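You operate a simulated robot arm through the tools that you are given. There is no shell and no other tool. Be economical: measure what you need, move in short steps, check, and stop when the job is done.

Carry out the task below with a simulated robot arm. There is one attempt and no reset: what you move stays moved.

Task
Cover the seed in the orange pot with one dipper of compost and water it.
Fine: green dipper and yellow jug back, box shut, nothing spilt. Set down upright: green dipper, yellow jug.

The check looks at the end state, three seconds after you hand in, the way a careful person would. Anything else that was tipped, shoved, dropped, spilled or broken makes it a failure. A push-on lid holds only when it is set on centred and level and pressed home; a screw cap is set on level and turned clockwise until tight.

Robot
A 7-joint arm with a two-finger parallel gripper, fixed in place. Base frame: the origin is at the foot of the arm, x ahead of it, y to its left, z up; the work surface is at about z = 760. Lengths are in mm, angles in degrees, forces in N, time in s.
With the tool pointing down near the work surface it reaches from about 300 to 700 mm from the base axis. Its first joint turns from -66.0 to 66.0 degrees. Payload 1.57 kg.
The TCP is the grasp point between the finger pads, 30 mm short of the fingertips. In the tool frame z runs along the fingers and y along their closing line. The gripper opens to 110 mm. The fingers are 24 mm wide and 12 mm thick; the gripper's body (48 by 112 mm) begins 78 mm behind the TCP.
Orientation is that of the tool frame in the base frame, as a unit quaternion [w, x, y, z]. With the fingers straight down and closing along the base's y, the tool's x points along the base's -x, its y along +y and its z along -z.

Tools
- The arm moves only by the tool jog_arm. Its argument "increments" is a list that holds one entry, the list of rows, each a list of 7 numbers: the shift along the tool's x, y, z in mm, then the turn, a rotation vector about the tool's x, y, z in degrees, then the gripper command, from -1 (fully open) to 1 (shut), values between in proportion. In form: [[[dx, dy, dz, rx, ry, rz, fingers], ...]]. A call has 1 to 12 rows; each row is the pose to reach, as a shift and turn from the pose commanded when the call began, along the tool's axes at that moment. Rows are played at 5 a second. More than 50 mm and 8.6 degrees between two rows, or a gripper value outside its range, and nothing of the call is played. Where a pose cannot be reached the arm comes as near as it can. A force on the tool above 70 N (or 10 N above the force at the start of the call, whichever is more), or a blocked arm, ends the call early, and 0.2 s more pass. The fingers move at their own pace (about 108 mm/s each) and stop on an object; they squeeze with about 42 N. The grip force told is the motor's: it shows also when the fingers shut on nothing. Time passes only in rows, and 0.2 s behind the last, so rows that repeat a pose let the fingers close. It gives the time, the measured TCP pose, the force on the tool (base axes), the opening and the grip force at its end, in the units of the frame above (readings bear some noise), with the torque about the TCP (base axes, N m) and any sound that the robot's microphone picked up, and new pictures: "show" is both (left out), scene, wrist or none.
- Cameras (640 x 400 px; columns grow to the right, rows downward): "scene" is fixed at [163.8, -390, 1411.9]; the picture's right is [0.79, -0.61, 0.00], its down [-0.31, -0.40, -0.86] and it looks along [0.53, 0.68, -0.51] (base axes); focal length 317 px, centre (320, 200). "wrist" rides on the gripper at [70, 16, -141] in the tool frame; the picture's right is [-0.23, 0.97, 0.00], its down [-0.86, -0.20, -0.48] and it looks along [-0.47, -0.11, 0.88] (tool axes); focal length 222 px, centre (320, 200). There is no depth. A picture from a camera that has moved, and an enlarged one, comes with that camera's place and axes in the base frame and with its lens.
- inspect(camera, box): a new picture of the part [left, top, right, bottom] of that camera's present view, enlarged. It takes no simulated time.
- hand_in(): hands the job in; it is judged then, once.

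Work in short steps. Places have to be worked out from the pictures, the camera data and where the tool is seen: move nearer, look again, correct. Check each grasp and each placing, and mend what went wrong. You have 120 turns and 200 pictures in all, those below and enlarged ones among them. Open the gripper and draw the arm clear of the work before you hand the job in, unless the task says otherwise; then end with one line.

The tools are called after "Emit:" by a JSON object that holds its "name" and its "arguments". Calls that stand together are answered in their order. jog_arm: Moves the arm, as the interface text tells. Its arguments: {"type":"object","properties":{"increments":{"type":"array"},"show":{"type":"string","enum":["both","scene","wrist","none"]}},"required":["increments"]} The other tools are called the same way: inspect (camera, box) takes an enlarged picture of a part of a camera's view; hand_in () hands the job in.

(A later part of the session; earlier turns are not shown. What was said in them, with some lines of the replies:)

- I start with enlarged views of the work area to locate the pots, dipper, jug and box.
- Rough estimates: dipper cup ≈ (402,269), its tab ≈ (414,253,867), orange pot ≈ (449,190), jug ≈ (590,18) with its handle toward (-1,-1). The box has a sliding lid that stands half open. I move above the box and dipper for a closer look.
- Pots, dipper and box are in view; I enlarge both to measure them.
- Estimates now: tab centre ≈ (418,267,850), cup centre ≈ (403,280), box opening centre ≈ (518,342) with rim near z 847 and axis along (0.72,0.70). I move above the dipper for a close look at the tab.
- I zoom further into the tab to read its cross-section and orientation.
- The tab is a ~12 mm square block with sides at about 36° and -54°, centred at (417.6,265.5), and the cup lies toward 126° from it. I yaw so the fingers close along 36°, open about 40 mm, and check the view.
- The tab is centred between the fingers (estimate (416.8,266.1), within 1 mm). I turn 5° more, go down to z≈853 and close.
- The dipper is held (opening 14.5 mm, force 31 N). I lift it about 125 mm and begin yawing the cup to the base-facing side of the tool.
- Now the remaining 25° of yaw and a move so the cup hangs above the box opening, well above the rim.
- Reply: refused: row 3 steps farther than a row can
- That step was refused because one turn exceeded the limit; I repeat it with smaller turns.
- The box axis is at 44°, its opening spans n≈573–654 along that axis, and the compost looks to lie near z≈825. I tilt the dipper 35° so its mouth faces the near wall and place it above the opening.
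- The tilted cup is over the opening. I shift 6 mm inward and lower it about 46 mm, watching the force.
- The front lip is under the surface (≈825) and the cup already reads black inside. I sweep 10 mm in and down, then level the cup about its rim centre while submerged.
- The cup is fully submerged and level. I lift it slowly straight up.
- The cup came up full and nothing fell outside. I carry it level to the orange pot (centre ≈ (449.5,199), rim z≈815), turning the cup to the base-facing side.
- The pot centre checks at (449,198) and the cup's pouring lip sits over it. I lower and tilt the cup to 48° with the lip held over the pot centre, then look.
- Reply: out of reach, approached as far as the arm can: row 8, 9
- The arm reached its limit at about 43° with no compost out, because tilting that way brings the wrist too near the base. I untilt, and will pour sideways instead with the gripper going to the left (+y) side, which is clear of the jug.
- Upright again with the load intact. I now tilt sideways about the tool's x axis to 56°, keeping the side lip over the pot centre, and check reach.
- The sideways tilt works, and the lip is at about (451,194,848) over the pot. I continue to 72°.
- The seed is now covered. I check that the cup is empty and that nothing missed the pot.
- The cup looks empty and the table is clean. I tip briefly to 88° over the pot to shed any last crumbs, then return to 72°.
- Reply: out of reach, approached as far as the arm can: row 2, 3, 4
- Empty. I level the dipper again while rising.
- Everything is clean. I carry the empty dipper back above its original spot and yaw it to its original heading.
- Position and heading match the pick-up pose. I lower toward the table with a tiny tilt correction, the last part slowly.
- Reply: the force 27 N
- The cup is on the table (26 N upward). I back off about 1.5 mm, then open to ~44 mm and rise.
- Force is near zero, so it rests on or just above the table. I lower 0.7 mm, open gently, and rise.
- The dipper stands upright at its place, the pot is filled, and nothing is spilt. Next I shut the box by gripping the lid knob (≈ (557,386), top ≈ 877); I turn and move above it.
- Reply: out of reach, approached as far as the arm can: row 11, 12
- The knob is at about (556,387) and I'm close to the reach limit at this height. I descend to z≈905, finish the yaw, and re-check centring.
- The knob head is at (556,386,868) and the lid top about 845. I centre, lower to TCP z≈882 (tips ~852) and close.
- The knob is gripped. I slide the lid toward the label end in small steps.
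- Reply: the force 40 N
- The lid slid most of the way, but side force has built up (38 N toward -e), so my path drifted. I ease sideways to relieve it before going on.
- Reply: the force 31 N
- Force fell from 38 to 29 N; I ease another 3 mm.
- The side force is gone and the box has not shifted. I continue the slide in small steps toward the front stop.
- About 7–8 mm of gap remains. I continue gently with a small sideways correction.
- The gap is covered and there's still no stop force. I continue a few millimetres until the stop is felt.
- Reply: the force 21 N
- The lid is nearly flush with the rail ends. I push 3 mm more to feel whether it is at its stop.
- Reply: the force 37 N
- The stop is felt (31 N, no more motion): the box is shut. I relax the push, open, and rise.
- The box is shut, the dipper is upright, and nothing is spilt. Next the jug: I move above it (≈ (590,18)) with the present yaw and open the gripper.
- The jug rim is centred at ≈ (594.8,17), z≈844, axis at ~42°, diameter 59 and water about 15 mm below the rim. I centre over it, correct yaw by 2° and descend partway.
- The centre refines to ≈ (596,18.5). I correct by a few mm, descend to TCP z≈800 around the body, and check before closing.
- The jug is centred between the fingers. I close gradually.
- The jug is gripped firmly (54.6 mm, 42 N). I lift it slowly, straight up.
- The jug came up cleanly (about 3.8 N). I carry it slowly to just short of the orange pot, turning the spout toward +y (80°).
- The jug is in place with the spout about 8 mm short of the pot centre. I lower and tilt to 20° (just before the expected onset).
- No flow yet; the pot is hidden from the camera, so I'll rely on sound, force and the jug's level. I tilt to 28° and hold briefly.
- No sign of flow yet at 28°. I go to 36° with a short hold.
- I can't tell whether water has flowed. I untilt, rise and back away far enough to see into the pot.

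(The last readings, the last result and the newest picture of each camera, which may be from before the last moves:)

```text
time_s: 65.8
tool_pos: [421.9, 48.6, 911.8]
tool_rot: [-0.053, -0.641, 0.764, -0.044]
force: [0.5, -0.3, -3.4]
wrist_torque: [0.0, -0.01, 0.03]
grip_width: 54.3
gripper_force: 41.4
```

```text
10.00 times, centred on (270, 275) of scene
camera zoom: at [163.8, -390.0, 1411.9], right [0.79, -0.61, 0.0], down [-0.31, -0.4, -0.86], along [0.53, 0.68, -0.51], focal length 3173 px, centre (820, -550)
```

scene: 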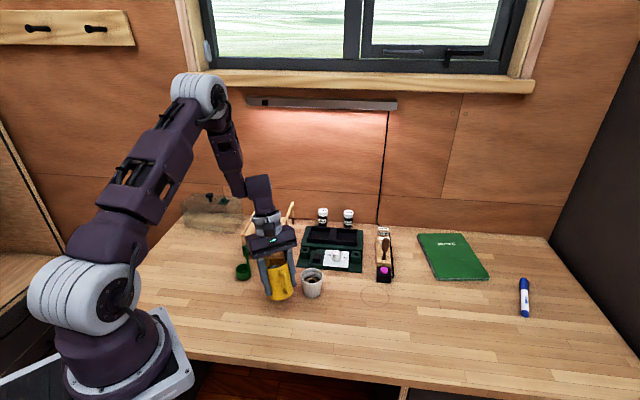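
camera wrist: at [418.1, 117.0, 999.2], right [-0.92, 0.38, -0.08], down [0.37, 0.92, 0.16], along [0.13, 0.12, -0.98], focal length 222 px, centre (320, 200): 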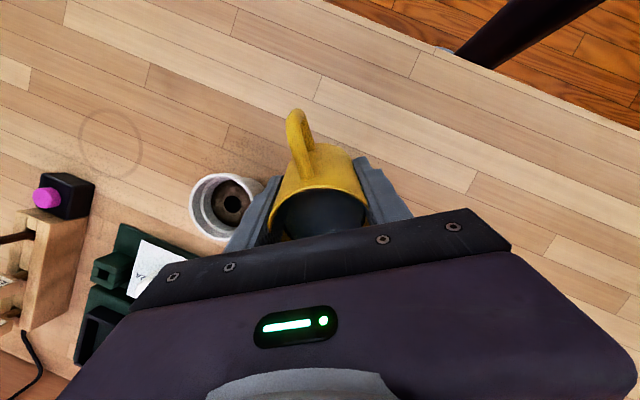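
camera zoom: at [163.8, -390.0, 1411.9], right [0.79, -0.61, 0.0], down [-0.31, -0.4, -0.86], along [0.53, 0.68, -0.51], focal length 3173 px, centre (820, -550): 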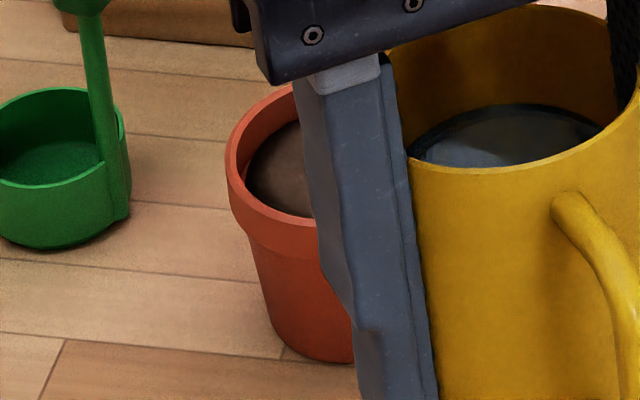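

The finger still hides most of the pot; I shift the jug 60 mm toward +x for a clear view of both.

Emit:
{"name": "jog_arm", "arguments": {"increments": [[[0, -20, 0, 0, -2, 0, 1], [10, -40, -5, 0, -5, 0, 1], [15, -65, -10, 0, -8, 0, 1], [15, -65, -10, 0, -8, 0, 1]]], "show": "none"}}

Emit:
{"name": "inspect", "arguments": {"camera": "scene", "box": [250, 235, 320, 295]}}

```text
time_s: 66.8
tool_pos: [485.4, 22.7, 923.5]
tool_rot: [-0.001, -0.642, 0.766, 0.0]
force: [0.7, -1.1, -2.1]
wrist_torque: [-0.02, -0.01, -0.01]
grip_width: 53.6
gripper_force: 41.8
```

```text
6.67 times, centred on (285, 265) of scene
camera zoom: at [163.8, -390.0, 1411.9], right [0.79, -0.61, 0.0], down [-0.31, -0.4, -0.86], along [0.53, 0.68, -0.51], focal length 2115 px, centre (553, -233)
```

zoom: 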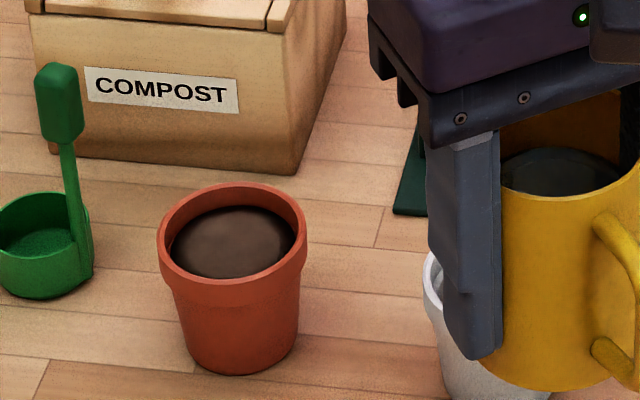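

The compost looks darker than before and the jug's level seems ~5 mm lower, so some water has probably gone in. I zoom in on both to judge.

Emit:
{"name": "inspect", "arguments": {"camera": "scene", "box": [255, 255, 291, 285]}}

Emit:
{"name": "inspect", "arguments": {"camera": "scene", "box": [310, 235, 346, 265]}}

```text
13.33 times, centred on (273, 270) of scene
camera zoom: at [163.8, -390.0, 1411.9], right [0.79, -0.61, 0.0], down [-0.31, -0.4, -0.86], along [0.53, 0.68, -0.51], focal length 4230 px, centre (947, -733)
```

zoom: 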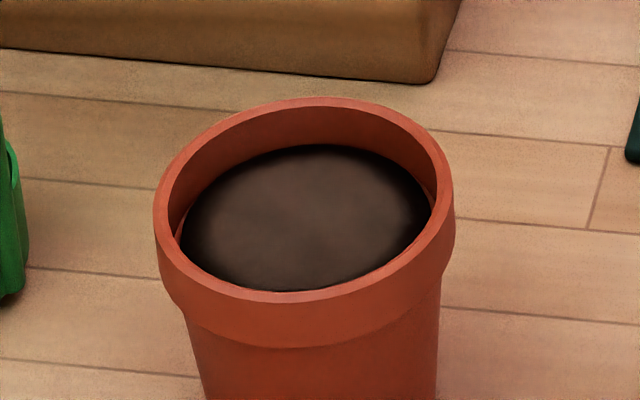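

```text
13.33 times, centred on (328, 250) of scene
camera zoom: at [163.8, -390.0, 1411.9], right [0.79, -0.61, 0.0], down [-0.31, -0.4, -0.86], along [0.53, 0.68, -0.51], focal length 4230 px, centre (213, -467)
```

zoom: 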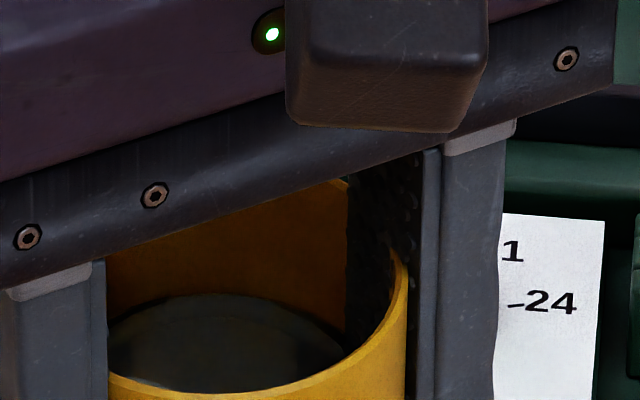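

By geometry the 36° tilt would leave the level ~29 mm below the rim, which matches what I see, so roughly 10 ml went in, all into the pot. I return for a second, slightly larger pour: first back to the start position.

Emit:
{"name": "jog_arm", "arguments": {"increments": [[[-8, 5, 0, 0, 0, 0, 1], [-30, 18, 0, 0, 0, 0, 1], [-58, 34, 0, 0, 0, 0, 1], [-84, 50, -3, 0, 0, 0, 1], [-105, 62, -3, 0, 0, 0, 1], [-113.2, 67.2, -3, 0, 0, 0, 1], [-113.2, 67.2, -3, 0, 0, 0, 1]]], "show": "none"}}

```text
time_s: 68.4
tool_pos: [436.5, 146.1, 928.0]
tool_rot: [0.0, -0.643, 0.766, 0.0]
force: [0.2, 0.0, -1.7]
wrist_torque: [0.04, 0.01, 0.0]
grip_width: 54.0
gripper_force: 42.4
```

Back over the start point (2–3 mm low in x, corrected here). I tilt to 42° with the same lip path and hold about a second.

Emit:
{"name": "jog_arm", "arguments": {"increments": [[[0, -2, 25, 0, 0, 0, 1], [5.9, -2, 59, 0, 8, 0, 1], [10.9, -2, 81, 0, 16, 0, 1], [14.8, -2, 82, 0, 24, 0, 1], [17.4, -2, 76, 0, 32, 0, 1], [18.3, -2, 73, 0, 37, 0, 1], [18.3, -2, 73, 0, 37, 0, 1], [19, -2, 70, 0, 42, 0, 1], [19, -2, 70, 0, 42, 0, 1], [19, -2, 70, 0, 42, 0, 1], [19, -2, 70, 0, 42, 0, 1]]], "show": "scene"}}

```text
time_s: 70.8
tool_pos: [436.8, 126.9, 857.0]
tool_rot: [-0.275, -0.601, 0.715, -0.23]
force: [0.4, -0.9, -2.4]
wrist_torque: [0.01, 0.01, -0.02]
grip_width: 54.0
gripper_force: 42.2
```

scene: 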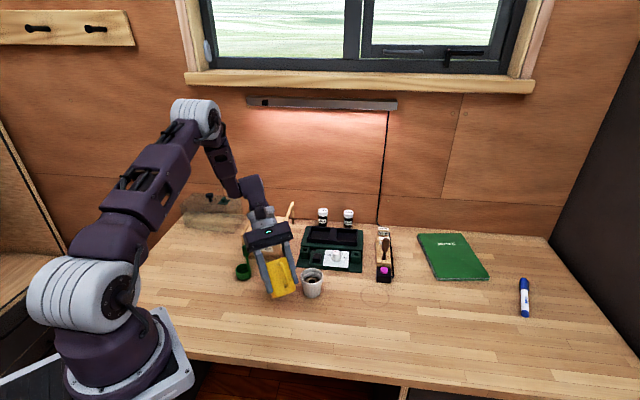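

I level the jug and back off toward the viewing position.

Emit:
{"name": "jog_arm", "arguments": {"increments": [[[5.4, 0, -5.9, 0, -8, 0, 1], [18.7, 0, -20.8, 0, -16, 0, 1], [33.8, 0, -30.1, 0, -24, 0, 1], [53.7, 0, -29.7, 0, -32, 0, 1], [80.7, -10, -14.8, 0, -40, 0, 1], [105, -28, 4, 0, -42, 0, 1], [125, -50, 20, 0, -42, 0, 1], [130.9, -65, 26.4, 0, -42, 0, 1], [130.9, -65, 26.4, 0, -42, 0, 1]]], "show": "none"}}

Emit:
{"name": "inspect", "arguments": {"camera": "scene", "box": [250, 235, 320, 295]}}

Emit:
{"name": "inspect", "arguments": {"camera": "scene", "box": [255, 255, 291, 285]}}

```text
time_s: 72.8
tool_pos: [479.0, 2.8, 923.9]
tool_rot: [-0.001, -0.643, 0.766, 0.001]
force: [0.2, 0.2, -2.6]
wrist_torque: [-0.01, -0.03, -0.01]
grip_width: 53.7
gripper_force: 41.9
```

```text
6.67 times, centred on (285, 265) of scene
camera zoom: at [163.8, -390.0, 1411.9], right [0.79, -0.61, 0.0], down [-0.31, -0.4, -0.86], along [0.53, 0.68, -0.51], focal length 2115 px, centre (553, -233)
```

zoom: 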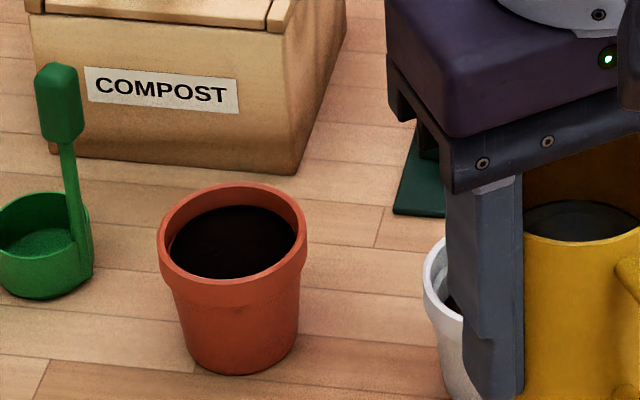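

```text
13.33 times, centred on (273, 270) of scene
camera zoom: at [163.8, -390.0, 1411.9], right [0.79, -0.61, 0.0], down [-0.31, -0.4, -0.86], along [0.53, 0.68, -0.51], focal length 4230 px, centre (947, -733)
```

zoom: 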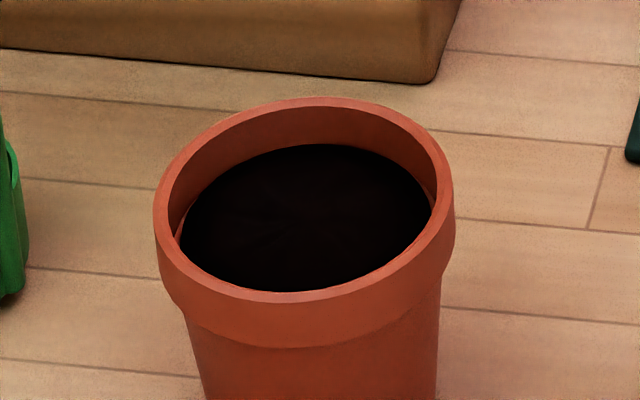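

The compost is now dark and evenly wet, with no overflow and no drops on the table. I carry the jug back above its place and restore its yaw.

Emit:
{"name": "jog_arm", "arguments": {"increments": [[[-2, -6, 0, 0, 0, 2, 1], [-8, -24, 0, 0, 0, 8, 1], [-15, -48, 0, 0, 0, 15, 1], [-22, -72, 0, 0, 0, 23, 1], [-29, -94, 0, 0, 0, 31, 1], [-34, -107, 0, 0, 0, 36, 1], [-35.4, -111.6, 0, 0, 0, 38, 1], [-35.4, -111.6, 0, 0, 0, 38, 1]]], "show": "none"}}

```text
time_s: 74.6
tool_pos: [597.0, 19.1, 923.9]
tool_rot: [-0.001, -0.358, 0.934, 0.0]
force: [-0.8, -1.3, -3.5]
wrist_torque: [0.01, 0.03, 0.0]
grip_width: 53.7
gripper_force: 41.9
```

Above the original spot within about 2 mm. I lower it, the last bit slowly.

Emit:
{"name": "jog_arm", "arguments": {"increments": [[[1, 0.5, 20, 0, 0, 0, 1], [1, 0.5, 50, 0, 0, 0, 1], [1, 0.5, 80, 0, 0, 0, 1], [1, 0.5, 102, 0, 0, 0, 1], [1, 0.5, 114, 0, 0, 0, 1], [1, 0.5, 118, 0, 0, 0, 1], [1, 0.5, 118, 0, 0, 0, 1]]], "show": "none"}}

```text
time_s: 76.2
tool_pos: [595.0, 16.7, 806.4]
tool_rot: [0.0, -0.359, 0.933, 0.0]
force: [-0.1, -0.3, -2.3]
wrist_torque: [0.02, -0.02, 0.0]
grip_width: 53.9
gripper_force: 41.9
```

Not in contact yet (z 806). I lower 1 mm at a time until the table is felt.

Emit:
{"name": "jog_arm", "arguments": {"increments": [[[0, 0, 1.5, 0, 0, 0, 1], [0, 0, 2.5, 0, 0, 0, 1], [0, 0, 3.3, 0, 0, 0, 1], [0, 0, 3.3, 0, 0, 0, 1]]], "show": "none"}}

```text
time_s: 77.2
tool_pos: [595.2, 18.5, 804.8]
tool_rot: [-0.001, -0.359, 0.933, -0.001]
force: [0.3, 0.2, -1.6]
wrist_torque: [0.0, 0.01, 0.02]
grip_width: 53.7
gripper_force: 41.6
```

Emit:
{"name": "jog_arm", "arguments": {"increments": [[[0, 0, 0.8, 0, 0, 0, 1], [0, 0, 1.6, 0, 0, 0, 1], [0, 0, 1.6, 0, 0, 0, 1]]], "show": "scene"}}

Emit:
{"name": "inspect", "arguments": {"camera": "scene", "box": [320, 220, 400, 320]}}

```text
time_s: 78.0
tool_pos: [596.7, 17.9, 803.2]
tool_rot: [0.0, -0.358, 0.934, 0.0]
force: [-3.6, 0.4, 15.4]
wrist_torque: [-0.05, 0.33, 0.03]
grip_width: 53.5
gripper_force: 42.0
```

scene: 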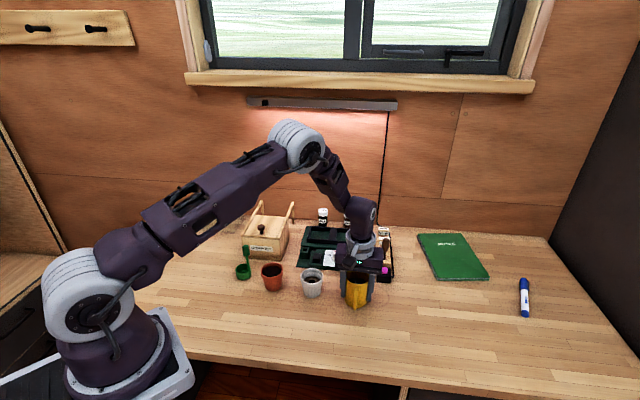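

```text
4.00 times, centred on (360, 270) of scene
camera zoom: at [163.5, -390.0, 1412.0], right [0.79, -0.61, 0.0], down [-0.31, -0.4, -0.86], along [0.53, 0.68, -0.51], focal length 1269 px, centre (160, -80)
```

zoom: 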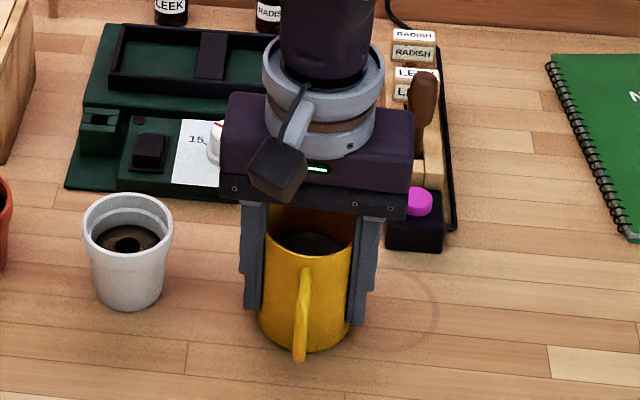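

Table contact (15 N) and the jug matches its original picture position. I relax slightly, open gently and rise straight up.

Emit:
{"name": "jog_arm", "arguments": {"increments": [[[0, 0, -0.6, 0, 0, 0, 1], [0, 0, -0.6, 0, 0, 0, 0], [0, 0, -0.6, 0, 0, 0, -0.2], [0, 0, -0.6, 0, 0, 0, -0.5], [0, 0, -0.6, 0, 0, 0, -0.8], [0, 0, -0.6, 0, 0, 0, -0.8], [0, 0, -30, 0, 0, 0, -0.8], [0, 0, -70, 0, 0, 0, -0.8], [0, 0, -115, 0, 0, 0, -0.8], [0, 0, -160, 0, 0, 0, -0.8], [0, 0, -205, 0, 0, 0, -0.8]]]}}

Emit:
{"name": "inspect", "arguments": {"camera": "scene", "box": [170, 180, 410, 330]}}

```text
time_s: 80.4
tool_pos: [594.0, 16.0, 1009.0]
tool_rot: [0.0, -0.358, 0.934, -0.001]
force: [-1.1, 0.3, 0.0]
wrist_torque: [0.03, 0.01, -0.01]
grip_width: 99.0
gripper_force: 0.0
camera wrist: at [532.5, -18.0, 1150.2], right [-0.48, 0.88, 0.0], down [0.77, 0.42, 0.48], along [0.42, 0.23, -0.88], focal length 222 px, centre (320, 200)
```

scene: 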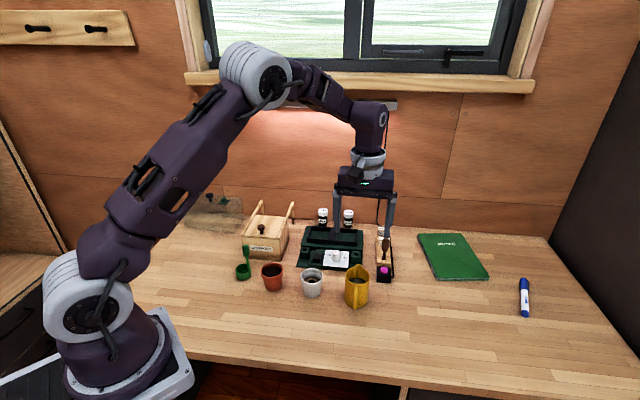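
wrist: 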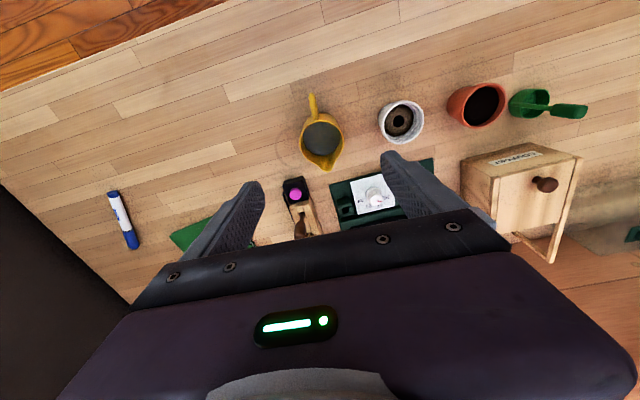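

```text
2.67 times, centred on (290, 255) of scene
camera zoom: at [163.8, -390.0, 1411.9], right [0.79, -0.61, 0.0], down [-0.31, -0.4, -0.86], along [0.53, 0.68, -0.51], focal length 846 px, centre (400, 53)
```

zoom: 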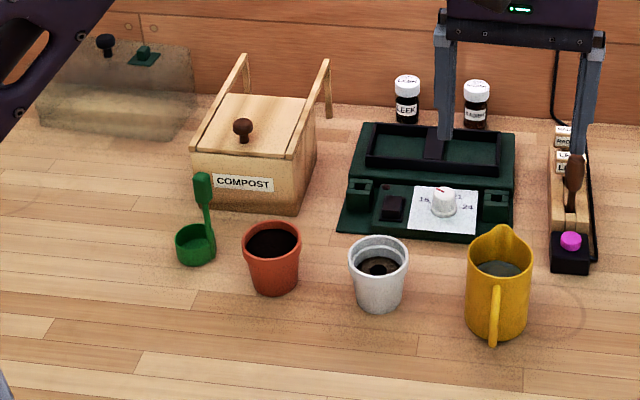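

Everything is back in place. One last close look at the lid and at the table around the pot for drips.

Emit:
{"name": "inspect", "arguments": {"camera": "scene", "box": [225, 205, 315, 305]}}

Emit:
{"name": "jog_arm", "arguments": {"increments": [[[25, 0, -30, 0, 0, 0, -1], [50, 0, -60, 0, 0, 0, -1], [75, 0, -90, 0, 0, 0, -1], [100, 0, -120, 0, 0, 0, -1], [100, 0, -120, 0, 0, 0, -1]]], "show": "wrist"}}

```text
4.00 times, centred on (270, 255) of scene
camera zoom: at [163.8, -390.0, 1411.9], right [0.79, -0.61, 0.0], down [-0.31, -0.4, -0.86], along [0.53, 0.68, -0.51], focal length 1269 px, centre (520, -20)
```

zoom: 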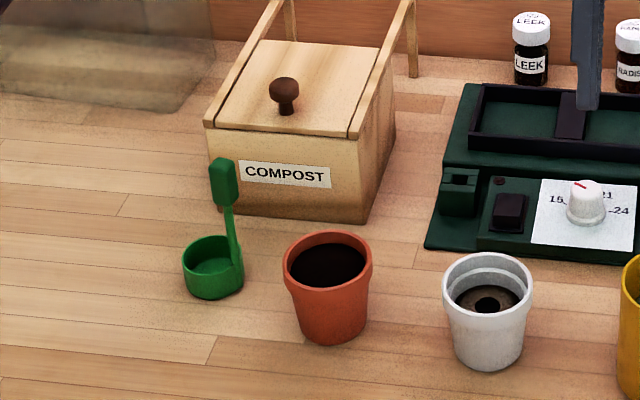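

```text
time_s: 81.6
tool_pos: [518.8, -48.9, 1130.1]
tool_rot: [-0.001, -0.359, 0.933, 0.0]
force: [0.2, -0.2, 0.8]
wrist_torque: [0.03, 0.01, 0.02]
grip_width: 110.2
gripper_force: 0.0
camera wrist: at [455.7, -83.2, 1270.9], right [-0.48, 0.88, 0.0], down [0.77, 0.42, 0.48], along [0.42, 0.23, -0.88], focal length 222 px, centre (320, 200)
```

wrist: 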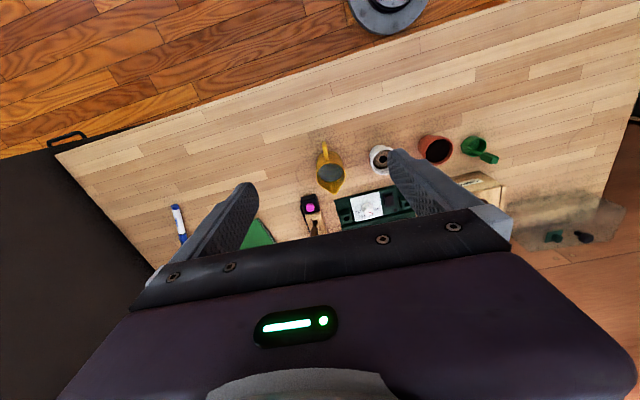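

The lid is flush, the table is clean, the dipper and jug stand upright at their places, and the arm is clear with the gripper open. I hand in.

Emit:
{"name": "hand_in", "arguments": {}}

```text
The job is handed in.
```

The seed in the orange pot is covered with one dipper of compost and watered. The green dipper and yellow jug are back upright in their places, the compost box is shut, and I saw no spills.
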